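You operate a simulated robot arm through the tools that you are given. There is no shell and no other tool. Be economical: measure what you need, move in short steps, check, and stop when the job is done.

You run a simulated robot arm. Do the job below in one go: nothing can be reset, and whatever is moved stays where it is left.

Task
Swing both straps clear and fit the spare circuit card in the free slot labelled for its kind.
Fine: it waits on the pull-out shelf; supply switch off before it goes in, on again after.

Only the result counts: the job must be done as asked and must still hold three seconds after the hand-in. Knocking over, shifting, dropping, spilling or breaking anything else fails it.

Robot
A 7-joint arm with a two-finger parallel gripper on a trunk, on a base that drives. Base frame: it is fixed to the floor where the robot stands at the start and does not move with it; the origin is under the middle of the robot, x ahead of it, y to its left, z up; the surface under the hand at the start is at about z = 745. Readings come in mm, degrees, newtons and seconds.
Its first joint turns from -166.0 to 166.0 degrees. Places, roughly: blue switch [700, -100, 800]; left strap [700, 0, 1100]; rack supply switch [700, 0, 800]; right strap [600, -300, 1200]; slot label [700, -200, 1000]; supply unit [900, -200, 900]; supply volts dial [700, -200, 800]. Payload 1.57 kg.
Tool frame: the origin (TCP) lies between the finger pads and is the grasp point; the fingertips stand 30 mm ahead of it; z points along the fingers, y is the line along which they close. The gripper opens to 80 mm. The fingers are 17 mm wide and 12 mm thick; the gripper's body (40 by 82 mm) begins 80 mm behind the TCP.
Orientation is that of the tool frame in the base frame, as [roll, pitch, yaw] about the fixed x, y, z axes, in that order (R = Rz(yaw) Ry(pitch) Rx(roll)). With the fingers straight down and closing along the base's y, the tool's x points along the base's -x, its y along +y and its z along -z.

Tools
- The arm moves only by the tool send_rows. Its argument "moves" is a list of rows, each a list of 3 entries, a list of its own where there are three numbers: the shift along the tool's x, y, z in mm, then the turn, a rotation vector about the tool's x, y, z in degrees, then the gripper command, from -1 (fully open) to 1 (shut), values between in proportion. In form: [[[tx, ty, tz], [ax, ay, az], grip], ...]. A call has 1 to 8 rows; each row shifts and turns the commanded pose from where the row before left it, along the tool's axes as they then stand. Each row takes 0.2 s and may step no farther than 50 mm and 8.6 degrees from the row before; otherwise, or with a gripper value out of range, the whole call is refused. A pose out of reach is approached as far as the arm can. The call stops where the force on the tool passes 40 N (or 10 N more than at its start, if that is more) or the arm is blocked; 0.2 s more then pass. Each finger travels about 153 mm/s and halts on what it meets, pressing with about 33 N; the grip force reading is that of the motor and also rises with nothing between the fingers. The clock runs only during rows and for 0.2 s after the last one: add rows that do not move to give the fingers time. The reply holds the time, the measured pose of the TCP, the force on the tool along the base axes, the opening and the grip force, in the units named above and with some noise, with the torque about the TCP (base axes, N m) and any sound that the robot's microphone picked up.
- Cameras (640 x 400 px; columns grow to the right, rows downward): "scene" is now at [-17.2, 148.4, 1401.2]; the picture's right is [-0.45, -0.89, 0.00], its down [-0.24, 0.12, -0.96] and it looks along [0.86, -0.43, -0.27] (base axes); focal length 247 px, centre (320, 200). "wrist" rides on the gripper at [72, -7, -122] in the tool frame; the picture's right is [0.09, 1.00, 0.00], its down [-0.84, 0.08, -0.54] and it looks along [-0.54, 0.05, 0.84] (tool axes); focal length 238 px, centre (320, 200). There is no depth. A picture from a camera that has moved, and an enlarged one, comes with that camera's place and axes in the base frame and with its lens.
- snapshot(camera): a new picture of that camera. It takes no simulated time.
- base_move(legs): drives the robot by 1 to 6 legs, each [ahead, left, turn to the left] in mm, mm and degrees, along the robot's own axes; the way and the turn of a leg run together, so that a leg with both is an arc; at most 1500 mm and 180 degrees a leg. The arm and the cameras ride along, it lands a little off, and it stops where it bumps. It gives what a move gives.
- head_to(pan, tilt): turns the head with the scene camera to pan (to the left, within 143 degrees either way) and tilt (down, from -29 to 69), counted from straight ahead of the robot. It gives what a move gives.
- inspect(camera, box): a new picture of the part [left, top, right, bottom] of that camera's present view, enlarged. It takes no simulated time.
- job_done(): hands the job in; it is judged then, once.

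Go step by step. Nothing tells you exact positions but the pictures and the camera data: compare them with the known pose of the tool, close in by small moves and look again before you grip or let go. The budget is 120 turns and 98 pictures, counting those below and the enlarged ones. Unless the task says otherwise, let go and move clear before handing in, and close with one line.

The tools are called after "Call:" as name(argument=value, ...) on one line, values as JSON. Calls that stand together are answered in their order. send_rows: Moves the arm, as the interface text tells. Its arguments: {"type":"object","properties":{"moves":{"type":"array","items":{"type":"array"}}},"required":["moves"]} The other tools are called the same way: base_move (legs) drives the base; head_to (pan, tilt) turns the head that bears the scene camera; snapshot (camera) takes a picture; inspect (camera, box) takes an enlarged picture of a part of a camera's view; job_done () hands the job in.

At the start:

```text
time_s: 0.0
position: [563.2, -16.8, 1388.1]
orientation: [180.0, 0.0, 179.9]
ft_force: [0.2, 0.6, 0.2]
wrist_torque: [0.02, -0.03, 0.01]
grip_width: 79.8
gripper_force: 0.1
robot x, y, heading: [-1.8, -0.3, 0.2]
head pan, tilt: [-26.7, 15.7]
```

scene: 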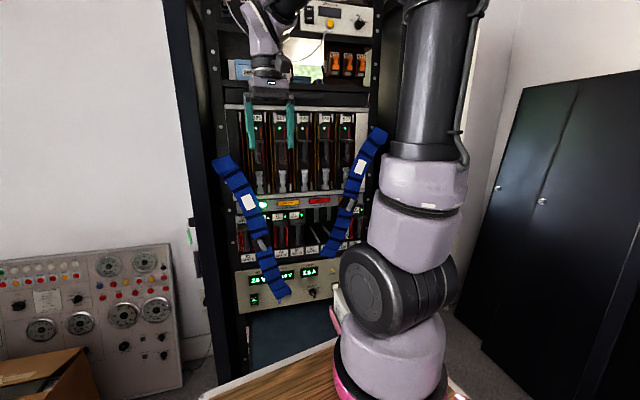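
wrist: 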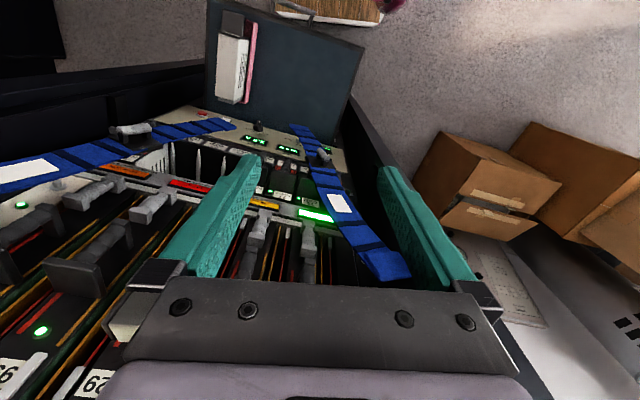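

I see a rack with two blue straps across its lower card row, a supply unit under it and a pull-out shelf with a card below. I'll enlarge the pictures first.

Call:
inspect(camera="scene", box=[200, 90, 400, 215])

Call:
inspect(camera="scene", box=[200, 190, 400, 315])

Call:
inspect(camera="wrist", box=[100, 0, 420, 200])

```text
3.20 times, centred on (300, 152) of scene
camera zoom: at [-17.2, 148.4, 1401.2], right [-0.45, -0.89, 0.0], down [-0.24, 0.12, -0.96], along [0.86, -0.43, -0.27], focal length 790 px, centre (384, 352)
```

zoom: 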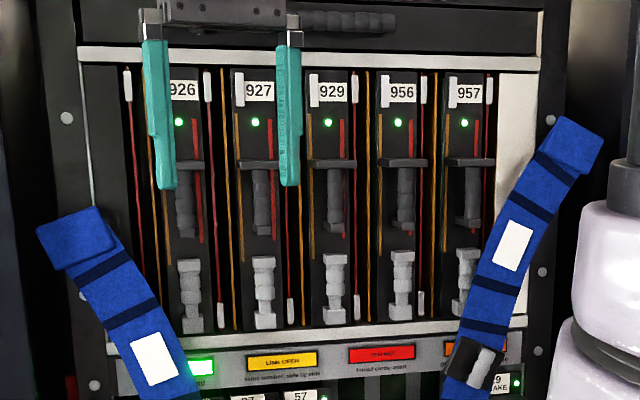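

```text
3.20 times, centred on (300, 252) of scene
camera zoom: at [-17.2, 148.4, 1401.2], right [-0.45, -0.89, 0.0], down [-0.24, 0.12, -0.96], along [0.86, -0.43, -0.27], focal length 790 px, centre (384, 32)
```

zoom: 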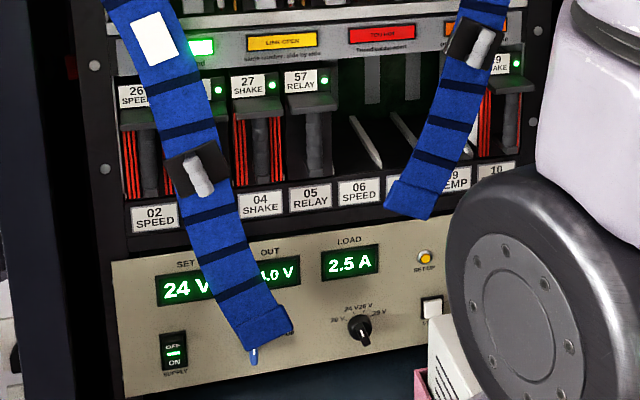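

```text
2.00 times, centred on (260, 100) of wrist
camera zoom: at [491.1, -23.6, 1509.3], right [-0.09, 1.0, 0.0], down [0.84, 0.08, 0.54], along [0.54, 0.05, -0.84], focal length 477 px, centre (440, 400)
```

zoom: 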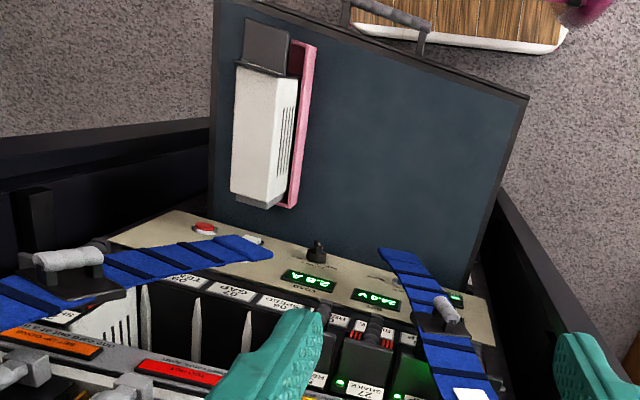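

The spare card lies on the shelf at lower front, and the straps cover slot labels. I'll draw the hand back and tilt it to get a frontal view with the wrist camera.

Call:
send_rows(moves=[[[40, 0, 0], [0, 0, 0], -1], [[40, 0, 0], [0, 0, 0], -1], [[0, 0, 0], [0, -8.5, 0], -1], [[0, 0, 0], [0, -8.5, 0], -1], [[0, 0, 0], [0, -8.5, 0], -1], [[0, 0, 0], [0, -8.5, 0], -1]])

Call:
snapshot(camera="wrist")

Call:
head_to(pan=-26, tilt=40)

Call:
snapshot(camera="scene")

```text
time_s: 1.4
position: [482.6, -16.6, 1388.7]
orientation: [-180.0, 34.2, 179.9]
ft_force: [0.3, 0.3, -0.2]
wrist_torque: [-0.02, 0.02, 0.02]
grip_width: 79.7
gripper_force: 0.0
robot x, y, heading: [-0.2, -0.3, 0.2]
head pan, tilt: [-26.7, 15.7]
```

```text
92 pictures are left
camera wrist: at [356.1, -23.8, 1448.4], right [-0.08, 1.0, -0.05], down [0.39, 0.08, 0.92], along [0.92, 0.05, -0.39], focal length 238 px, centre (320, 200)
```

wrist: 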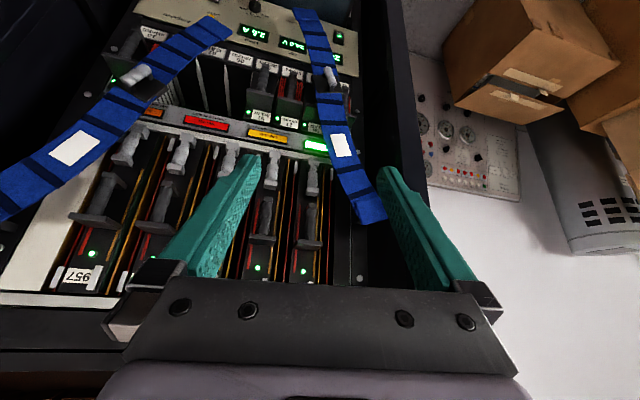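

```text
time_s: 2.3
position: [483.6, -16.9, 1388.8]
orientation: [179.9, 33.9, 179.9]
ft_force: [-0.1, 0.3, -1.0]
wrist_torque: [-0.01, 0.01, 0.01]
grip_width: 80.0
gripper_force: 0.1
robot x, y, heading: [0.2, -0.7, 0.3]
head pan, tilt: [-26.0, 40.0]
```

```text
91 pictures are left
camera scene: at [-24.2, 153.0, 1362.8], right [-0.44, -0.9, 0.0], down [-0.58, 0.28, -0.77], along [0.69, -0.34, -0.64], focal length 247 px, centre (320, 200)
```

scene: 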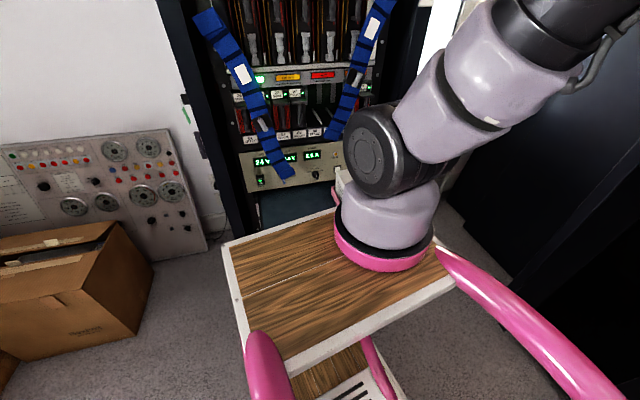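

The rack face seems turned about 13 degrees, its right side nearer, and my own arm blocks the view. I'll back off and drive left a little for a clear look.

Call:
base_move(legs=[[-250, 0, 0], [0, 250, 0]])

Call:
head_to(pan=-28, tilt=25)

Call:
snapshot(camera="scene")

Call:
snapshot(camera="wrist")

```text
time_s: 5.5
position: [234.5, 234.6, 1387.5]
orientation: [180.0, 33.9, 179.7]
ft_force: [0.4, 0.3, -0.2]
wrist_torque: [-0.02, 0.0, 0.01]
grip_width: 80.1
gripper_force: 0.0
robot x, y, heading: [-246.9, 256.1, -0.2]
head pan, tilt: [-26.0, 40.0]
```

```text
time_s: 6.3
position: [234.7, 234.4, 1388.9]
orientation: [180.0, 34.0, 179.7]
ft_force: [1.4, 0.0, 0.7]
wrist_torque: [-0.02, -0.01, -0.03]
grip_width: 80.0
gripper_force: 0.1
robot x, y, heading: [-251.4, 253.4, -0.2]
head pan, tilt: [-28.0, 25.0]
```

```text
90 pictures are left
camera scene: at [-267.4, 401.2, 1386.0], right [-0.47, -0.88, 0.0], down [-0.37, 0.2, -0.91], along [0.8, -0.43, -0.42], focal length 247 px, centre (320, 200)
```

scene: 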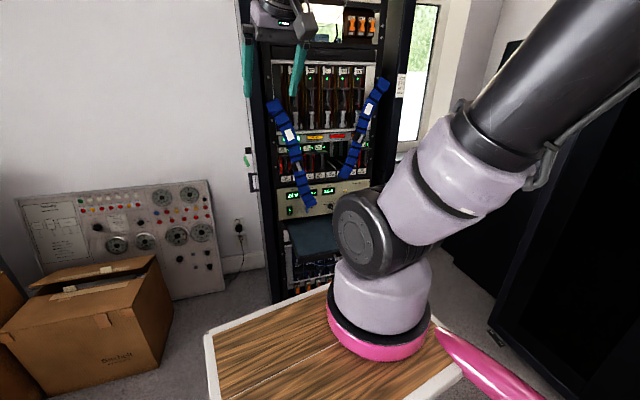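

```text
89 pictures are left
camera wrist: at [106.6, 228.4, 1448.8], right [-0.07, 1.0, -0.05], down [0.39, 0.08, 0.92], along [0.92, 0.04, -0.39], focal length 238 px, centre (320, 200)
```

wrist: 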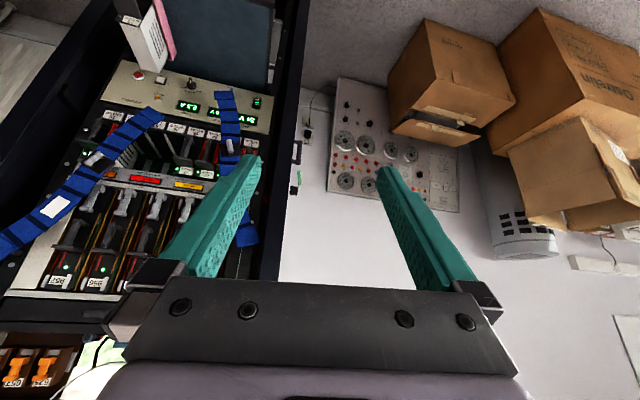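

The rack stands clear on the left of my view once I'm turned, so I'll turn the base right so that the arm lies out of the camera's way.

Call:
base_move(legs=[[0, 0, -33]])

Call:
head_to(pan=4, tilt=22)

Call:
snapshot(camera="scene")

Call:
snapshot(camera="wrist")

```text
time_s: 8.3
position: [141.3, -32.1, 1389.3]
orientation: [-180.0, 34.0, 145.8]
ft_force: [-0.1, -0.1, -0.1]
wrist_torque: [0.02, -0.02, -0.03]
grip_width: 79.8
gripper_force: 0.0
robot x, y, heading: [-249.5, 254.7, -34.1]
head pan, tilt: [-28.0, 25.0]
```

```text
time_s: 9.3
position: [141.4, -31.7, 1390.5]
orientation: [-179.9, 34.1, 145.9]
ft_force: [0.2, -0.1, -0.3]
wrist_torque: [0.03, -0.02, 0.0]
grip_width: 80.0
gripper_force: 0.0
robot x, y, heading: [-245.7, 254.2, -34.4]
head pan, tilt: [4.0, 22.0]
```

```text
88 pictures are left
camera scene: at [-145.3, 420.8, 1390.9], right [-0.5, -0.86, 0.0], down [-0.32, 0.19, -0.93], along [0.8, -0.47, -0.37], focal length 247 px, centre (320, 200)
```

scene: 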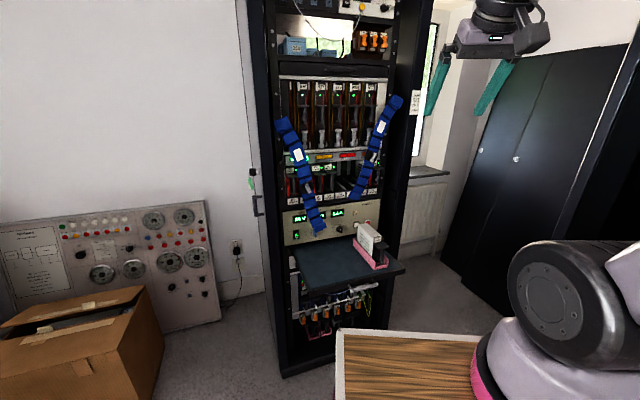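

```text
87 pictures are left
camera wrist: at [31.9, 34.5, 1448.8], right [0.5, 0.87, -0.05], down [0.37, -0.16, 0.92], along [0.79, -0.47, -0.39], focal length 238 px, centre (320, 200)
```

wrist: 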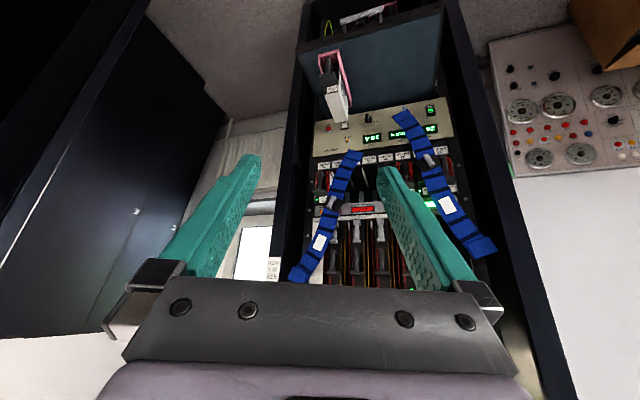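

Now everything is visible. I'll enlarge each part.

Call:
inspect(camera="scene", box=[265, 140, 405, 228])

Call:
inspect(camera="scene", box=[280, 195, 420, 283])

Call:
inspect(camera="scene", box=[265, 65, 415, 159])

Call:
inspect(camera="wrist", box=[290, 30, 470, 142])

Call:
inspect(camera="scene", box=[345, 215, 405, 275])

```text
4.55 times, centred on (335, 184) of scene
camera zoom: at [-145.3, 420.8, 1390.9], right [-0.5, -0.86, 0.0], down [-0.32, 0.19, -0.93], along [0.8, -0.47, -0.37], focal length 1122 px, centre (252, 273)
```

zoom: 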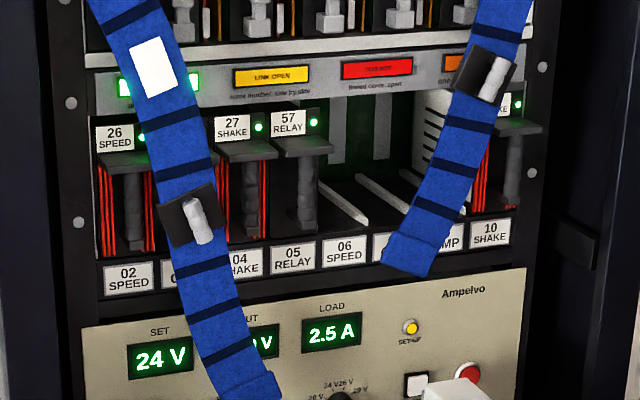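

```text
4.55 times, centred on (350, 239) of scene
camera zoom: at [-145.3, 420.8, 1390.9], right [-0.5, -0.86, 0.0], down [-0.32, 0.19, -0.93], along [0.8, -0.47, -0.37], focal length 1122 px, centre (184, 23)
```

zoom: 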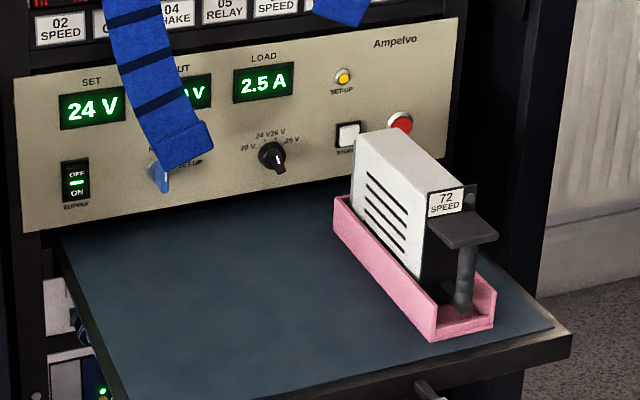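

```text
4.26 times, centred on (340, 112) of scene
camera zoom: at [-145.3, 420.8, 1390.9], right [-0.5, -0.86, 0.0], down [-0.32, 0.19, -0.93], along [0.8, -0.47, -0.37], focal length 1050 px, centre (235, 574)
```

zoom: 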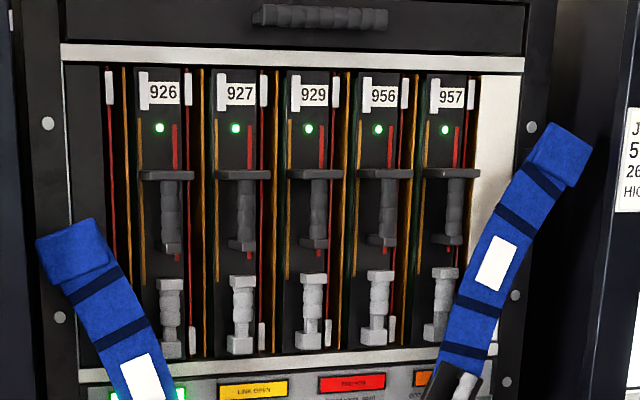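

```text
3.56 times, centred on (380, 86) of wrist
camera zoom: at [31.9, 34.5, 1448.8], right [0.5, 0.87, -0.05], down [0.37, -0.16, 0.92], along [0.79, -0.47, -0.39], focal length 848 px, centre (107, 605)
```

zoom: 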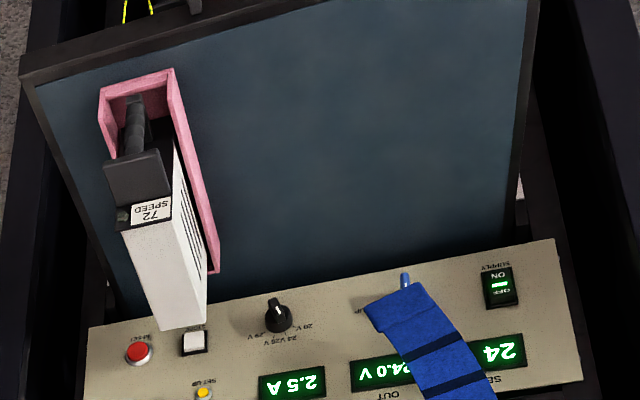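

```text
6.67 times, centred on (375, 245) of scene
camera zoom: at [-145.3, 420.8, 1390.9], right [-0.5, -0.86, 0.0], down [-0.32, 0.19, -0.93], along [0.8, -0.47, -0.37], focal length 1645 px, centre (-47, -100)
```

zoom: 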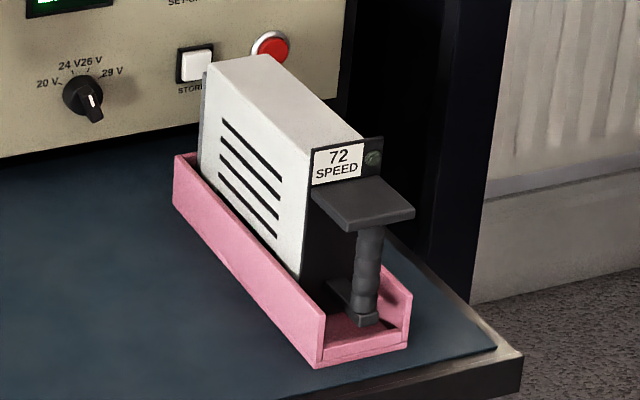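

Clear now: the spare is "72 SPEED", upright in a pink tray with its handle towards me. Slot 06 SPEED is free and the rack is turned about -12°. I'll roll the wrist half round so the wrist camera sits above the tool when it points forward.

Call:
send_rows(moves=[[[0, 0, 0], [0, 0, 8.57], -1], [[0, 0, 0], [0, 0, 8.57], -1], [[0, 0, 0], [0, 0, 8.57], -1], [[0, 0, 0], [0, 0, 8.57], -1], [[0, 0, 0], [0, 0, 8.57], -1], [[0, 0, 0], [0, 0, 8.57], -1], [[0, 0, 0], [0, 0, 8.57], -1], [[0, 0, 0], [0, 0, 8.57], -1]])

Call:
send_rows(moves=[[[0, 0, 0], [0, 0, 8.57], -1], [[0, 0, 0], [0, 0, 8.57], -1], [[0, 0, 0], [0, 0, 8.57], -1], [[0, 0, 0], [0, 0, 8.57], -1], [[0, 0, 0], [0, 0, 8.57], -1], [[0, 0, 0], [0, 0, 8.57], -1], [[0, 0, 0], [0, 0, 8.57], -1], [[0, 0, 0], [0, 0, 8.57], -1]])

Call:
send_rows(moves=[[[0, 0, 0], [0, 0, 8.57], -1], [[0, 0, 0], [0, 0, 8.57], -1], [[0, 0, 0], [0, 0, 8.57], -1], [[0, 0, 0], [0, 0, 8.57], -1], [[0, 0, 0], [0, 0, 8.57], -1]])

```text
time_s: 11.1
position: [140.9, -31.5, 1389.1]
orientation: [147.8, 11.7, 73.7]
ft_force: [-0.7, 0.7, 0.3]
wrist_torque: [0.01, -0.02, 0.0]
grip_width: 80.1
gripper_force: 0.1
robot x, y, heading: [-248.3, 255.2, -34.5]
head pan, tilt: [4.0, 22.0]
```

```text
time_s: 12.9
position: [140.3, -32.7, 1388.5]
orientation: [155.4, -24.3, 13.7]
ft_force: [-0.3, -0.8, 0.6]
wrist_torque: [0.04, 0.01, -0.03]
grip_width: 80.0
gripper_force: 0.1
robot x, y, heading: [-247.3, 253.8, -34.2]
head pan, tilt: [4.0, 22.0]
```

```text
time_s: 14.1
position: [140.6, -32.1, 1389.0]
orientation: [-179.9, -34.1, -34.4]
ft_force: [-1.2, -0.1, 0.4]
wrist_torque: [-0.03, 0.0, 0.0]
grip_width: 80.2
gripper_force: 0.0
robot x, y, heading: [-248.6, 252.0, -34.0]
head pan, tilt: [4.0, 22.0]
```

The roll worked. Now I tilt the tool up to horizontal and turn it to face the rack.

Call:
send_rows(moves=[[[0, 0, 0], [0, 8, 0], -1], [[0, 0, 0], [0, 8, 0], -1], [[0, 0, 0], [0, 8, 0], -1], [[0, 0, 0], [0, 8, 0], -1], [[0, 0, 0], [0, 8, 0], -1], [[0, 0, 0], [0, 8, 0], -1], [[0, 0, 0], [0, 7.9, 0], -1]])

Call:
send_rows(moves=[[[0, 0, 0], [7.5, 0, 0], -1], [[0, 0, 0], [7.5, 0, 0], -1], [[0, 0, 0], [7.5, 0, 0], -1]])

Call:
snapshot(camera="wrist")

Call:
snapshot(camera="scene")

```text
time_s: 15.7
position: [171.8, -15.0, 1480.9]
orientation: [150.5, -89.9, -4.7]
ft_force: [-0.2, -0.4, 0.3]
wrist_torque: [-0.04, 0.01, 0.03]
grip_width: 80.1
gripper_force: 0.1
out of reach, approached as far as the arm can: row 4, 5, 6, 7
robot x, y, heading: [-249.8, 249.7, -34.2]
head pan, tilt: [4.0, 22.0]
```

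```text
time_s: 16.5
position: [150.8, -83.1, 1495.8]
orientation: [97.6, -89.4, 54.8]
ft_force: [-0.4, -0.1, 0.8]
wrist_torque: [0.0, 0.01, 0.0]
grip_width: 80.1
gripper_force: 0.1
out of reach, approached as far as the arm can: row 1, 2
robot x, y, heading: [-249.6, 254.9, -34.4]
head pan, tilt: [4.0, 22.0]
stopped in row 3: the arm was blocked; the commanded pose is now the measured one
```

```text
81 pictures are left
camera wrist: at [47.1, -19.5, 1566.7], right [-0.46, -0.88, 0.1], down [-0.52, 0.17, -0.84], along [0.72, -0.44, -0.54], focal length 238 px, centre (320, 200)
```

wrist: 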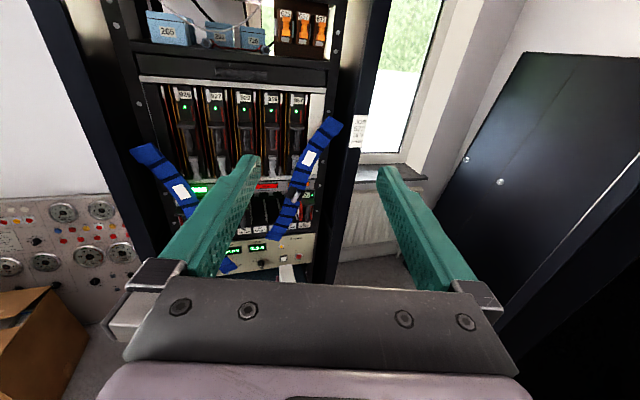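

```text
80 pictures are left
camera scene: at [-184.1, 417.8, 1468.6], right [-0.77, -0.64, 0.0], down [0.32, -0.39, -0.86], along [0.55, -0.66, 0.51], focal length 247 px, centre (320, 200)
```

scene: 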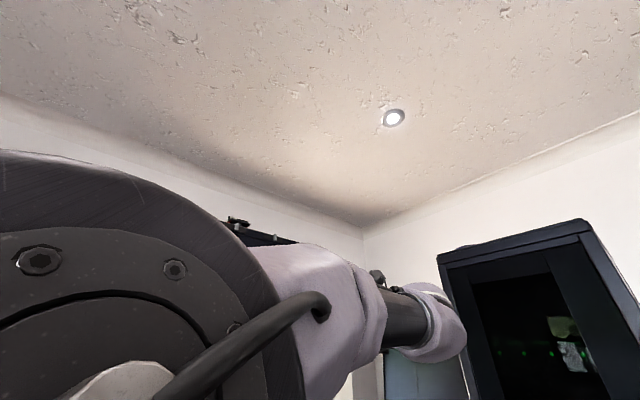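

The arm's elbow swung back against the head camera as the hand was too close in. I'll extend the hand forward and down to free it.

Call:
send_rows(moves=[[[0, 0, 40], [0, 0, 0], -1], [[0, 0, 40], [0, 0, 0], -1], [[-20, 0, 40], [0, 0, 0], -1], [[-30, 0, 40], [0, 0, 0], -1], [[-40, 0, 20], [0, 0, 0], -1]])

Call:
snapshot(camera="scene")

```text
time_s: 17.7
position: [314.9, -163.2, 1404.1]
orientation: [158.8, -89.8, -5.7]
ft_force: [0.9, 0.9, 0.6]
wrist_torque: [0.03, 0.06, -0.02]
grip_width: 80.0
gripper_force: 0.0
robot x, y, heading: [-252.7, 250.7, -34.2]
head pan, tilt: [4.0, 22.0]
```

```text
79 pictures are left
camera scene: at [-145.6, 421.5, 1390.9], right [-0.5, -0.86, 0.0], down [-0.32, 0.19, -0.93], along [0.8, -0.47, -0.37], focal length 247 px, centre (320, 200)
```

scene: 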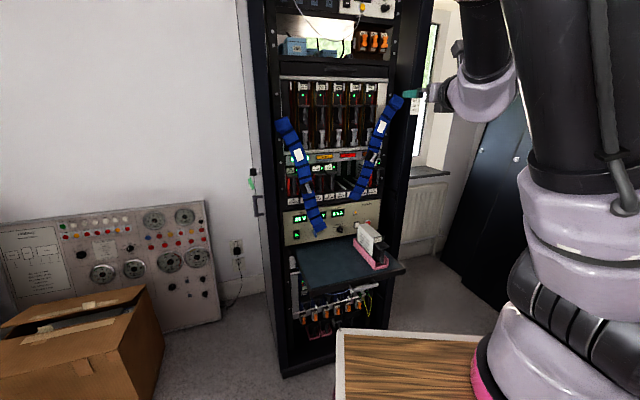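

The head is free again. I turn the tool square to the rack and come nearer to the left strap for a close look.

Call:
send_rows(moves=[[[0, 0, 0], [7.6, 0, 0], -1], [[0, 0, 0], [7.6, 0, 0], -1], [[-36, -32, 7], [0, 0, 0], -1], [[-36, -32, 7], [0, 0, 0], -1], [[-36, -32, 7], [0, 0, 0], -1], [[-36, -32, 7], [0, 0, 0], -1], [[-36, -32, 7], [0, 0, 0], -1]])

Call:
snapshot(camera="wrist")

```text
time_s: 19.3
position: [410.3, -28.1, 1241.8]
orientation: [171.7, -89.8, -3.6]
ft_force: [0.0, -0.5, 0.1]
wrist_torque: [-0.03, 0.01, 0.03]
grip_width: 80.1
gripper_force: 0.1
out of reach, approached as far as the arm can: row 4, 5, 6
robot x, y, heading: [-245.8, 257.1, -34.3]
head pan, tilt: [4.0, 22.0]
```

```text
78 pictures are left
camera wrist: at [293.4, 4.0, 1313.6], right [-0.2, -0.97, 0.09], down [-0.55, 0.04, -0.83], along [0.81, -0.22, -0.54], focal length 238 px, centre (320, 200)
```

wrist: 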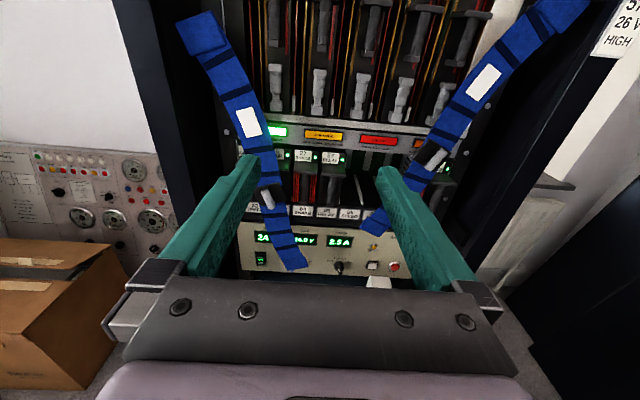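

I look closer at the strap, its handle and the labels.

Call:
inspect(camera="wrist", box=[180, 100, 340, 280])

Call:
inspect(camera="wrist", box=[240, 110, 480, 260])

Call:
inspect(camera="wrist", box=[170, 0, 640, 140])

```text
2.22 times, centred on (260, 190) of wrist
camera zoom: at [293.4, 4.0, 1313.6], right [-0.2, -0.97, 0.09], down [-0.55, 0.04, -0.83], along [0.81, -0.22, -0.54], focal length 530 px, centre (453, 222)
```

zoom: 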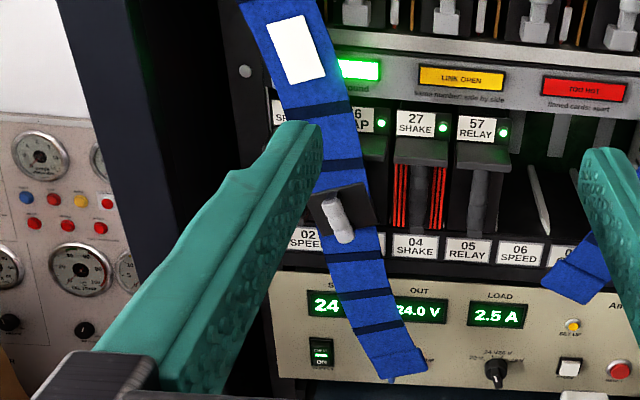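

```text
2.67 times, centred on (360, 185) of wrist
camera zoom: at [293.4, 4.0, 1313.6], right [-0.2, -0.97, 0.09], down [-0.55, 0.04, -0.83], along [0.81, -0.22, -0.54], focal length 636 px, centre (213, 240)
```

zoom: 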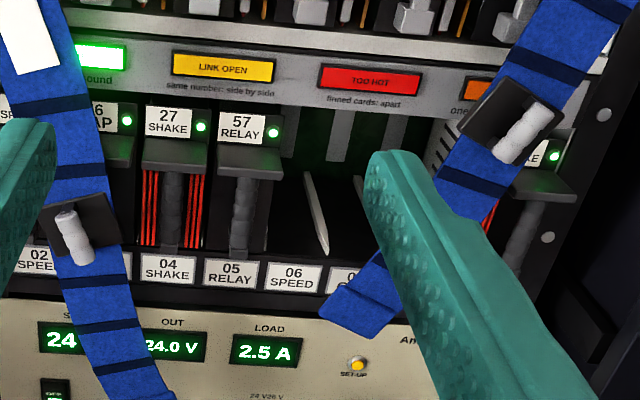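

```text
1.36 times, centred on (405, 70) of wrist
camera zoom: at [293.4, 4.0, 1313.6], right [-0.2, -0.97, 0.09], down [-0.55, 0.04, -0.83], along [0.81, -0.22, -0.54], focal length 325 px, centre (204, 377)
```

zoom: 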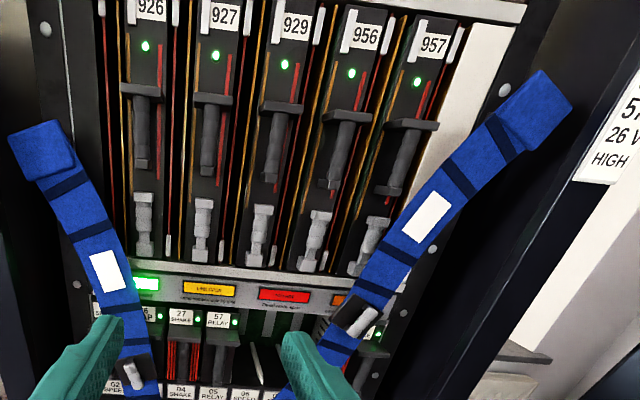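

Slot 06 SPEED is free beside 57 RELAY. I also want to read the notice on the right post before going on.

Call:
inspect(camera="scene", box=[380, 70, 460, 130])

Call:
inspect(camera="wrist", box=[540, 0, 640, 70])

```text
6.67 times, centred on (420, 100) of scene
camera zoom: at [-146.0, 420.7, 1391.0], right [-0.5, -0.86, 0.0], down [-0.32, 0.19, -0.93], along [0.8, -0.47, -0.37], focal length 1645 px, centre (-347, 867)
```

zoom: 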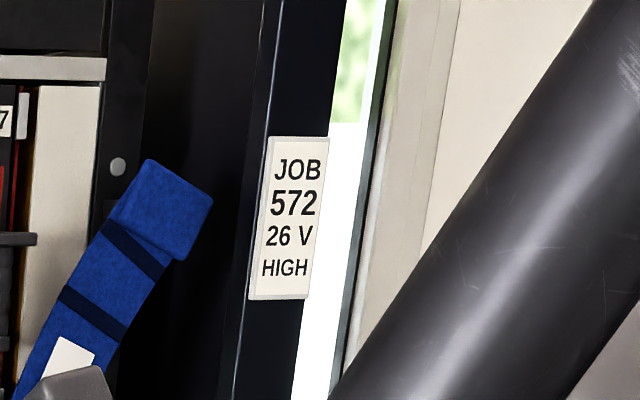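

```text
5.71 times, centred on (590, 35) of wrist
camera zoom: at [293.4, 4.0, 1313.6], right [-0.2, -0.97, 0.09], down [-0.55, 0.04, -0.83], along [0.81, -0.22, -0.54], focal length 1362 px, centre (-1223, 1143)
```

zoom: 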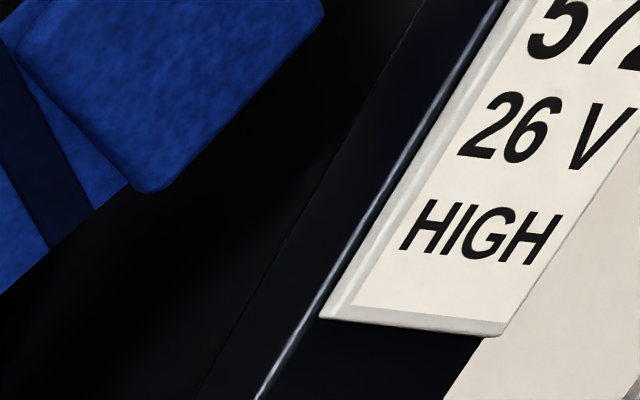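

The notice concerns another job, so I leave the volts alone. I'll close the fingers and place them just right of the left strap's handle, stopping short first to check.

Call:
send_rows(moves=[[[-40, 0, 20], [0, 0, 0], 1], [[-40, 0, 20], [0, 0, 0], 1], [[-40, 0, 30], [0, 0, 0], 1], [[-40, 0, 30], [0, 0, 0], 1], [[0, -15, 40], [0, 0, 0], 1]])

Call:
snapshot(camera="wrist")

Call:
inspect(camera="scene", box=[250, 80, 450, 260])

```text
time_s: 20.5
position: [551.3, -43.6, 1082.3]
orientation: [172.4, -89.7, -4.2]
ft_force: [-0.7, -0.1, 0.4]
wrist_torque: [0.04, 0.01, 0.0]
grip_width: 0.0
gripper_force: 21.3
robot x, y, heading: [-243.8, 252.3, -34.1]
head pan, tilt: [4.0, 22.0]
```

```text
72 pictures are left
camera wrist: at [434.0, -12.1, 1152.7], right [-0.2, -0.97, 0.09], down [-0.55, 0.03, -0.83], along [0.81, -0.22, -0.54], focal length 238 px, centre (320, 200)
```

wrist: 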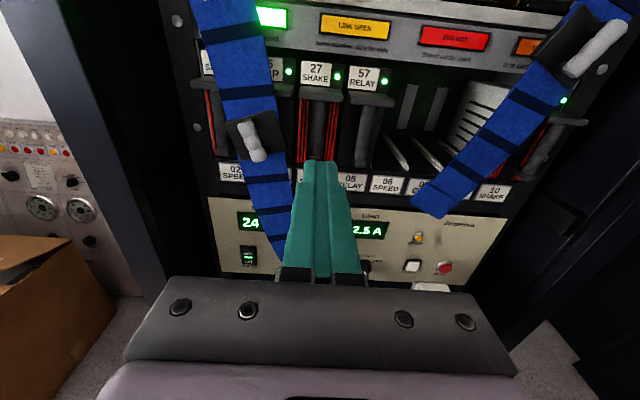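

```text
2.22 times, centred on (350, 170) of scene
camera zoom: at [-145.6, 420.8, 1390.9], right [-0.5, -0.86, 0.0], down [-0.32, 0.19, -0.93], along [0.8, -0.47, -0.37], focal length 548 px, centre (253, 267)
```

zoom: 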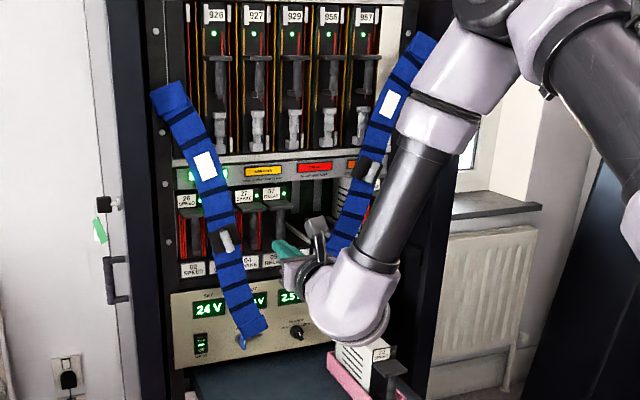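

The handle is about 60 mm left of the fingertips' line. I advance to its depth and push left in small steps.

Call:
send_rows(moves=[[[0, 0, 30], [0, 0, 0], 1], [[-4, 0, 28], [0, 0, 0], 1], [[0, -20, 0], [0, 0, 0], 1], [[0, -20, 0], [0, 0, 0], 1], [[0, -20, 0], [0, 0, 0], 1], [[-2, -20, 0], [0, 0, 0], 1], [[-2, -20, 0], [0, 0, 0], 1]])

Call:
snapshot(camera="wrist")

Call:
inspect(camera="scene", box=[250, 80, 450, 260])

```text
time_s: 22.1
position: [627.6, 45.9, 1071.6]
orientation: [172.8, -89.6, -4.6]
ft_force: [-0.8, 0.5, 0.4]
wrist_torque: [-0.03, 0.02, 0.02]
grip_width: 0.0
gripper_force: 21.2
robot x, y, heading: [-249.1, 254.3, -34.2]
head pan, tilt: [4.0, 22.0]
```

```text
70 pictures are left
camera wrist: at [511.3, 77.1, 1142.7], right [-0.2, -0.97, 0.09], down [-0.55, 0.03, -0.83], along [0.81, -0.22, -0.54], focal length 238 px, centre (320, 200)
```

wrist: 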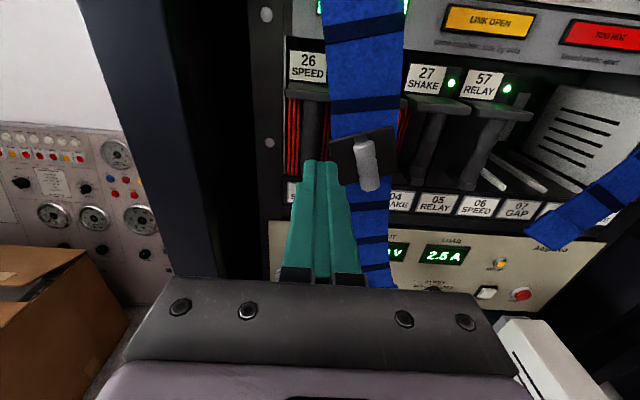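

```text
2.22 times, centred on (350, 170) of scene
camera zoom: at [-145.3, 420.8, 1390.9], right [-0.5, -0.86, 0.0], down [-0.32, 0.19, -0.93], along [0.8, -0.47, -0.37], focal length 548 px, centre (253, 267)
```

zoom: 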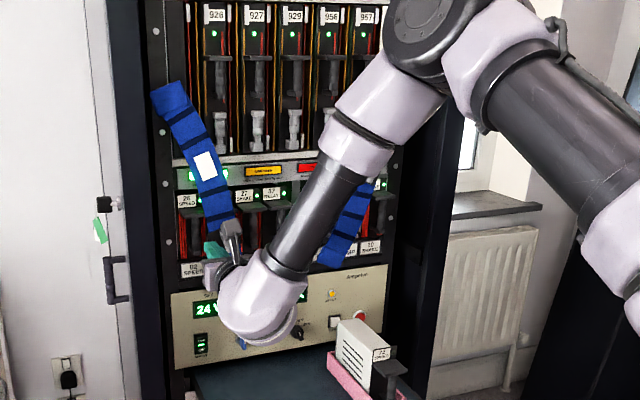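

The fingers passed in front of the handle without touching it, so it sits deeper than I took it. I go back to the right, further in by 20 mm, and try again.

Call:
send_rows(moves=[[[0, 0, -12], [0, 0, 0], 1], [[4, 35, 0], [0, 0, 0], 1], [[4, 35, 0], [0, 0, 0], 1], [[0, 27, 0], [0, 0, 0], 1], [[0, 0, 16], [0, 0, 0], 1], [[0, 0, 16], [0, 0, 0], 1]])

Call:
snapshot(camera="wrist")

```text
time_s: 23.5
position: [630.7, -53.3, 1078.8]
orientation: [179.4, -89.7, -11.1]
ft_force: [0.3, -0.1, 0.6]
wrist_torque: [0.01, 0.0, -0.02]
grip_width: 0.0
gripper_force: 21.2
robot x, y, heading: [-251.9, 255.0, -34.3]
head pan, tilt: [4.0, 22.0]
```

```text
68 pictures are left
camera wrist: at [512.6, -22.3, 1149.6], right [-0.2, -0.98, 0.09], down [-0.55, 0.04, -0.83], along [0.81, -0.22, -0.55], focal length 238 px, centre (320, 200)
```

wrist: 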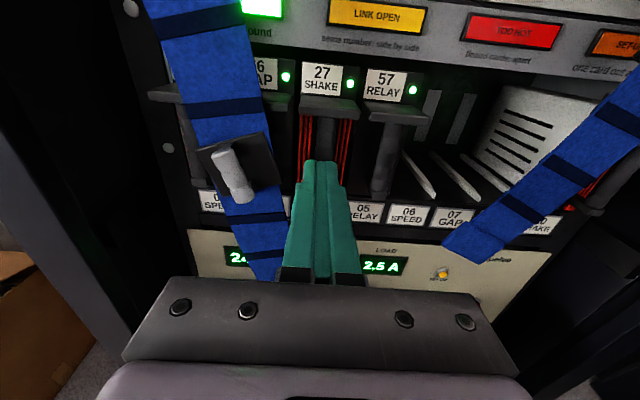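

Better fix from two close views: the handle centre is at about (670, 0, 1068), right at fingertip depth now. I push left.

Call:
send_rows(moves=[[[-10, -10, 0], [0, 0, 0], 1], [[0, -20, 0], [0, 0, 0], 1], [[0, -20, 0], [0, 0, 0], 1], [[-2, -20, 0], [0, 0, 0], 1], [[-2, -20, 0], [0, 0, 0], 1], [[-2, -20, 0], [0, 0, 0], 1]])

Call:
snapshot(camera="wrist")

```text
time_s: 24.9
position: [649.8, 55.9, 1064.1]
orientation: [170.5, -89.6, -2.3]
ft_force: [-0.9, -0.1, 0.0]
wrist_torque: [-0.03, 0.01, 0.01]
grip_width: 0.1
gripper_force: 21.3
robot x, y, heading: [-247.6, 254.7, -34.3]
head pan, tilt: [4.0, 22.0]
```

```text
67 pictures are left
camera wrist: at [532.2, 85.9, 1134.8], right [-0.2, -0.98, 0.09], down [-0.55, 0.03, -0.83], along [0.81, -0.22, -0.54], focal length 238 px, centre (320, 200)
```

wrist: 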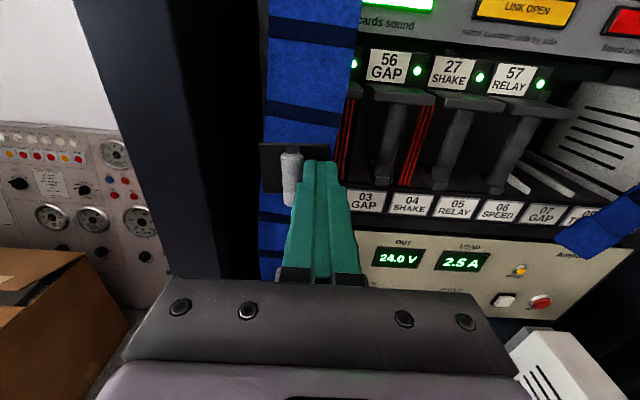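

The strap swings with the push. I carry on well past the left post.

Call:
send_rows(moves=[[[0, -22, 0], [0, 0, 0], 1], [[0, -22, 0], [0, 0, 0], 1], [[3, -22, 0], [0, 0, 0], 1], [[4, -22, 0], [0, 0, 0], 1], [[6, -22, 0], [0, 0, 0], 1], [[8, -22, 0], [0, 0, 0], 1], [[0, 0, 0], [0, 0, 0], 1]])

Call:
snapshot(camera="wrist")

Call:
snapshot(camera="scene")

```text
time_s: 25.6
position: [660.6, 94.4, 1064.8]
orientation: [-175.2, -89.5, -17.8]
ft_force: [-1.5, -7.6, 1.8]
wrist_torque: [0.07, -0.04, -0.18]
grip_width: 0.2
gripper_force: 21.5
robot x, y, heading: [-250.8, 251.9, -34.4]
head pan, tilt: [4.0, 22.0]
stopped in row 3: the force on the tool passed its limit at 52 N (the readings are from after the stop); the commanded pose is now the measured one
```

```text
66 pictures are left
camera wrist: at [544.5, 128.4, 1135.8], right [-0.22, -0.97, 0.09], down [-0.55, 0.05, -0.83], along [0.8, -0.24, -0.55], focal length 238 px, centre (320, 200)
```

wrist: 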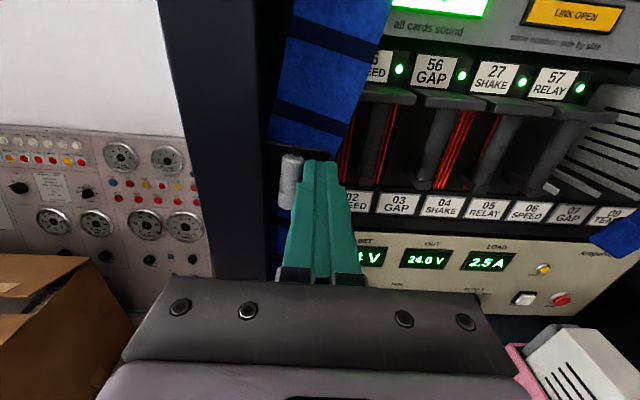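

```text
65 pictures are left
camera scene: at [-145.6, 420.1, 1391.0], right [-0.5, -0.86, 0.0], down [-0.32, 0.19, -0.93], along [0.8, -0.47, -0.37], focal length 247 px, centre (320, 200)
```

scene: 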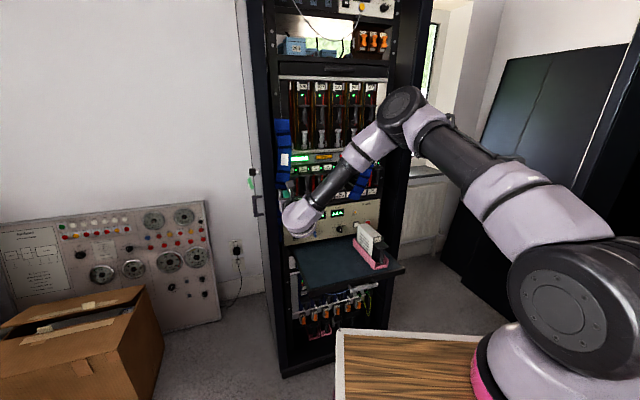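

The strap has reached a stop past vertical. I back away from it and check that it stays.

Call:
send_rows(moves=[[[0, 10, 0], [0, 0, 0], 1], [[0, 0, -40], [0, 0, 0], 1], [[0, 0, -40], [0, 0, 0], 1], [[0, 30, -40], [0, 0, 0], 1], [[0, 40, 0], [0, 0, 0], 1]])

Call:
snapshot(camera="wrist")

Call:
inspect(camera="scene", box=[260, 60, 420, 250])

```text
time_s: 26.8
position: [527.5, 47.7, 1068.2]
orientation: [-176.2, -89.5, -16.4]
ft_force: [-0.4, 0.2, 0.7]
wrist_torque: [-0.01, -0.02, -0.06]
grip_width: 0.0
gripper_force: 21.5
robot x, y, heading: [-249.1, 254.6, -34.1]
head pan, tilt: [4.0, 22.0]
```

```text
64 pictures are left
camera wrist: at [410.2, 82.1, 1139.5], right [-0.22, -0.97, 0.09], down [-0.55, 0.05, -0.83], along [0.8, -0.23, -0.55], focal length 238 px, centre (320, 200)
```

wrist: 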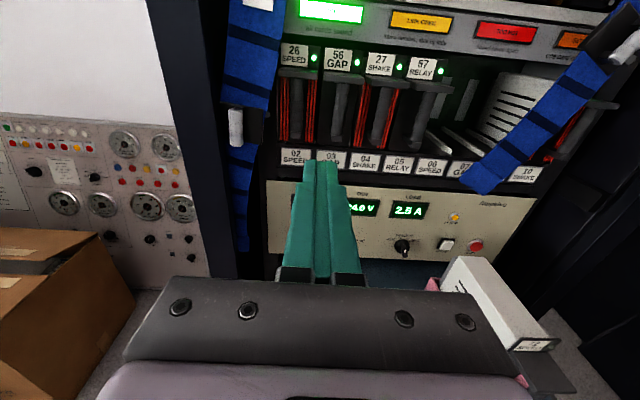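

```text
2.11 times, centred on (340, 155) of scene
camera zoom: at [-145.2, 421.0, 1390.8], right [-0.5, -0.86, 0.0], down [-0.32, 0.19, -0.93], along [0.8, -0.47, -0.37], focal length 520 px, centre (278, 295)
```

zoom: 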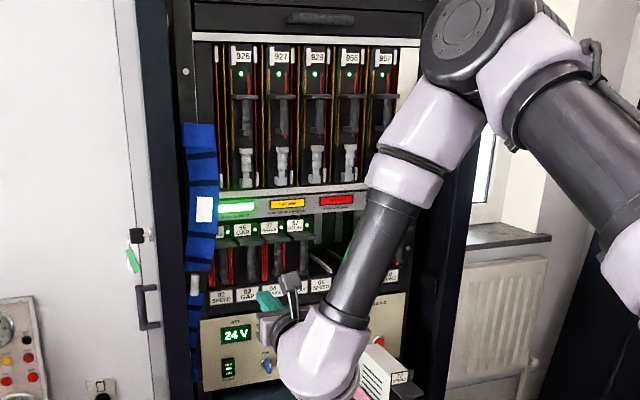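

Left strap hangs clear and stays. Next is the right strap: I move right and up, left of its handle, and look.

Call:
send_rows(moves=[[[17, 38, 0], [0, 0, 0], 1], [[17, 38, 0], [0, 0, 0], 1], [[17, 38, 0], [0, 0, 0], 1], [[17, 38, 0], [0, 0, 0], 1], [[18, 38, 10], [0, 0, 0], 1], [[18, 38, 10], [0, 0, 0], 1]])

Call:
snapshot(camera="wrist")

```text
time_s: 28.2
position: [495.8, -181.2, 1168.6]
orientation: [-176.5, -89.6, -16.3]
ft_force: [-0.5, 0.1, -0.8]
wrist_torque: [0.01, -0.02, 0.0]
grip_width: 0.1
gripper_force: 21.3
robot x, y, heading: [-248.0, 255.6, -34.4]
head pan, tilt: [4.0, 22.0]
```

```text
62 pictures are left
camera wrist: at [378.4, -146.6, 1239.9], right [-0.22, -0.97, 0.09], down [-0.55, 0.05, -0.83], along [0.8, -0.23, -0.55], focal length 238 px, centre (320, 200)
```

wrist: 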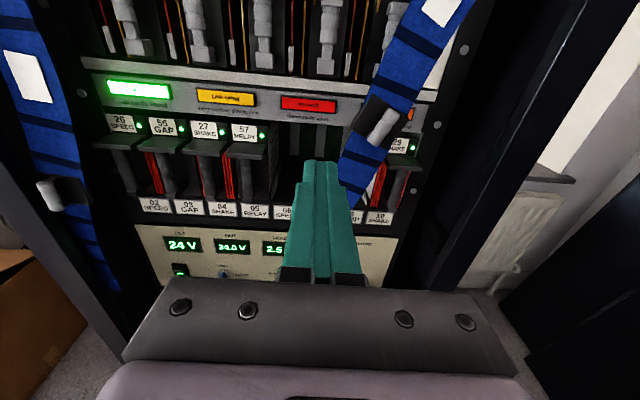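

Handle at about (612, -274, 1172). I go in beside it and push right until it meets its stop.

Call:
send_rows(moves=[[[0, 0, 35], [0, 0, 0], 1], [[0, 0, 35], [0, 0, 0], 1], [[0, 0, 34], [0, 0, 0], 1], [[0, 20, 0], [0, 0, 0], 1], [[0, 20, 0], [0, 0, 0], 1], [[-2, 20, 0], [0, 0, 0], 1], [[-2, 20, 0], [0, 0, 0], 1], [[-2, 20, 0], [0, 0, 0], 1]])

Call:
snapshot(camera="wrist")

```text
time_s: 30.0
position: [575.2, -303.0, 1162.9]
orientation: [-179.8, -89.5, -13.0]
ft_force: [-0.3, 0.6, 0.7]
wrist_torque: [0.02, 0.02, -0.02]
grip_width: 0.1
gripper_force: 21.4
robot x, y, heading: [-246.3, 253.7, -34.3]
head pan, tilt: [4.0, 22.0]
```

```text
61 pictures are left
camera wrist: at [458.1, -269.2, 1234.3], right [-0.22, -0.97, 0.09], down [-0.55, 0.05, -0.83], along [0.8, -0.23, -0.55], focal length 238 px, centre (320, 200)
```

wrist: 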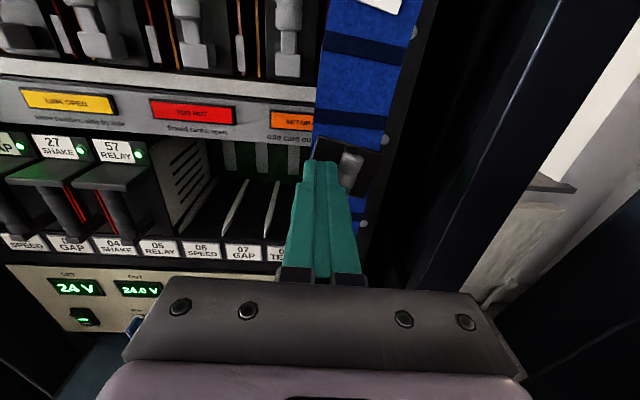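

Call:
send_rows(moves=[[[0, 20, 0], [0, 0, 0], 1], [[0, 20, 0], [0, 0, 0], 1], [[0, 20, 0], [0, 0, 0], 1], [[2, 20, 0], [0, 0, 0], 1]])

Call:
snapshot(camera="wrist")

```text
time_s: 31.1
position: [558.1, -372.1, 1160.8]
orientation: [-170.8, -89.2, -21.3]
ft_force: [-17.6, 13.1, 6.1]
wrist_torque: [-0.08, -0.25, 0.09]
grip_width: 0.0
gripper_force: 20.8
robot x, y, heading: [-251.9, 252.7, -34.2]
head pan, tilt: [4.0, 22.0]
stopped in row 4: the force on the tool passed its limit at 44 N (the readings are from after the stop); the commanded pose is now the measured one
```

```text
60 pictures are left
camera wrist: at [441.8, -340.5, 1233.5], right [-0.21, -0.97, 0.09], down [-0.56, 0.04, -0.83], along [0.8, -0.22, -0.55], focal length 238 px, centre (320, 200)
```

wrist: 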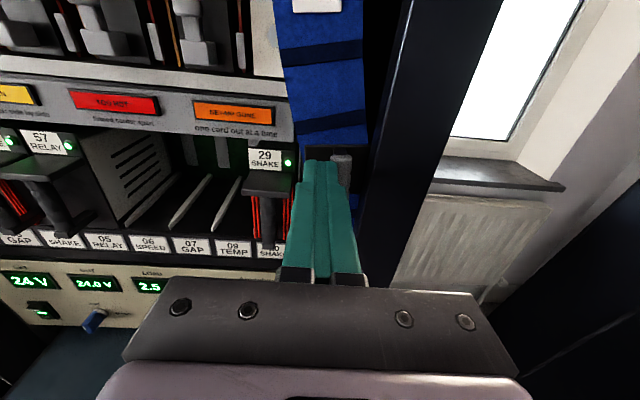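

The right strap is at its stop too. I back off and check both.

Call:
send_rows(moves=[[[0, -10, 0], [0, 0, 0], 1], [[0, 0, -45], [0, 0, 0], 1], [[0, 0, -45], [0, 0, 0], 1], [[0, -40, -30], [0, 0, 0], 1], [[0, -40, 0], [0, 0, 0], 1], [[0, -40, 0], [0, 0, 0], 1]])

Call:
snapshot(camera="wrist")

Call:
snapshot(camera="scene")

```text
time_s: 32.5
position: [473.5, -223.1, 1159.6]
orientation: [-173.0, -89.1, -19.1]
ft_force: [-0.3, -0.6, -0.1]
wrist_torque: [0.01, 0.01, 0.06]
grip_width: 0.0
gripper_force: 21.3
robot x, y, heading: [-251.9, 251.5, -34.1]
head pan, tilt: [4.0, 22.0]
```

```text
59 pictures are left
camera wrist: at [355.9, -191.1, 1231.4], right [-0.21, -0.97, 0.09], down [-0.56, 0.04, -0.83], along [0.8, -0.22, -0.55], focal length 238 px, centre (320, 200)
```

wrist: 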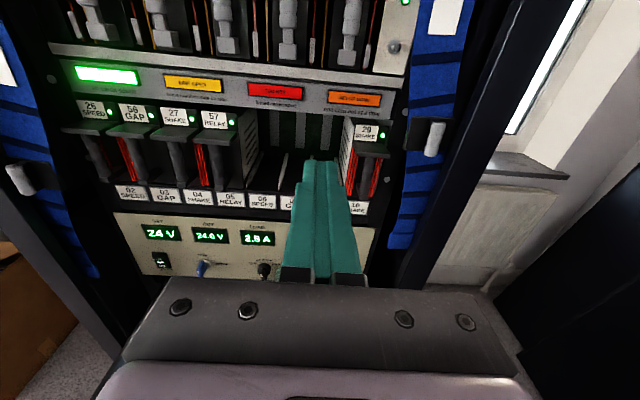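

```text
58 pictures are left
camera scene: at [-145.8, 420.4, 1391.0], right [-0.5, -0.86, 0.0], down [-0.32, 0.19, -0.93], along [0.8, -0.47, -0.37], focal length 247 px, centre (320, 200)
```

scene: 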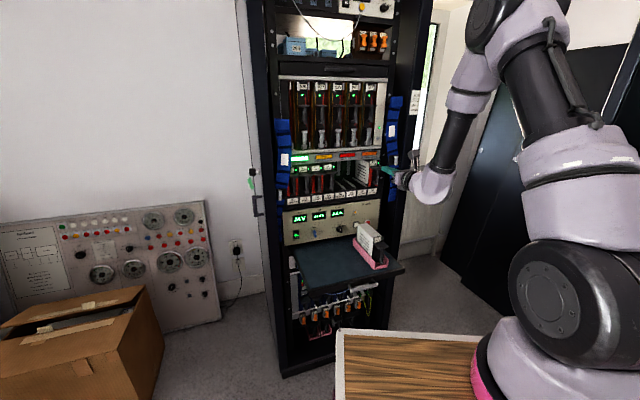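

Both straps hang clear. I now look closely at the slots and the supply panel.

Call:
inspect(camera="scene", box=[280, 150, 390, 220])

Call:
inspect(camera="scene", box=[280, 200, 360, 250])

```text
5.71 times, centred on (335, 185) of scene
camera zoom: at [-145.8, 420.4, 1391.0], right [-0.5, -0.86, 0.0], down [-0.32, 0.19, -0.93], along [0.8, -0.47, -0.37], focal length 1410 px, centre (234, 286)
```

zoom: 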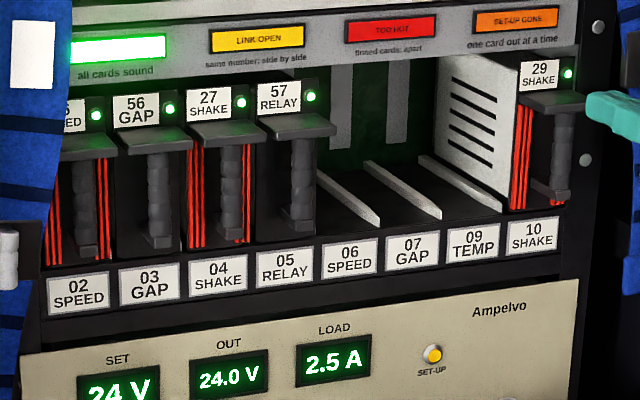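

```text
8.00 times, centred on (320, 225) of scene
camera zoom: at [-145.8, 420.4, 1391.0], right [-0.5, -0.86, 0.0], down [-0.32, 0.19, -0.93], along [0.8, -0.47, -0.37], focal length 1974 px, centre (320, 0)
```

zoom: 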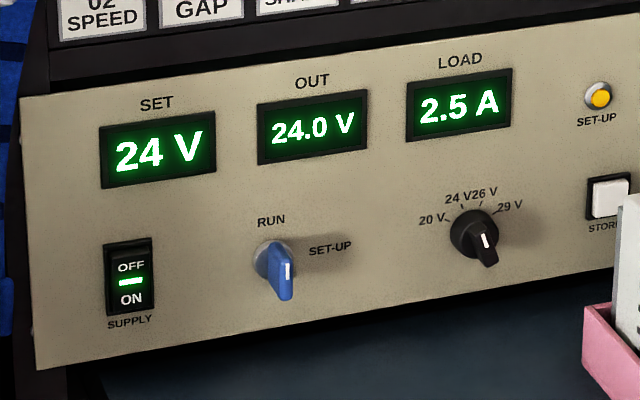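

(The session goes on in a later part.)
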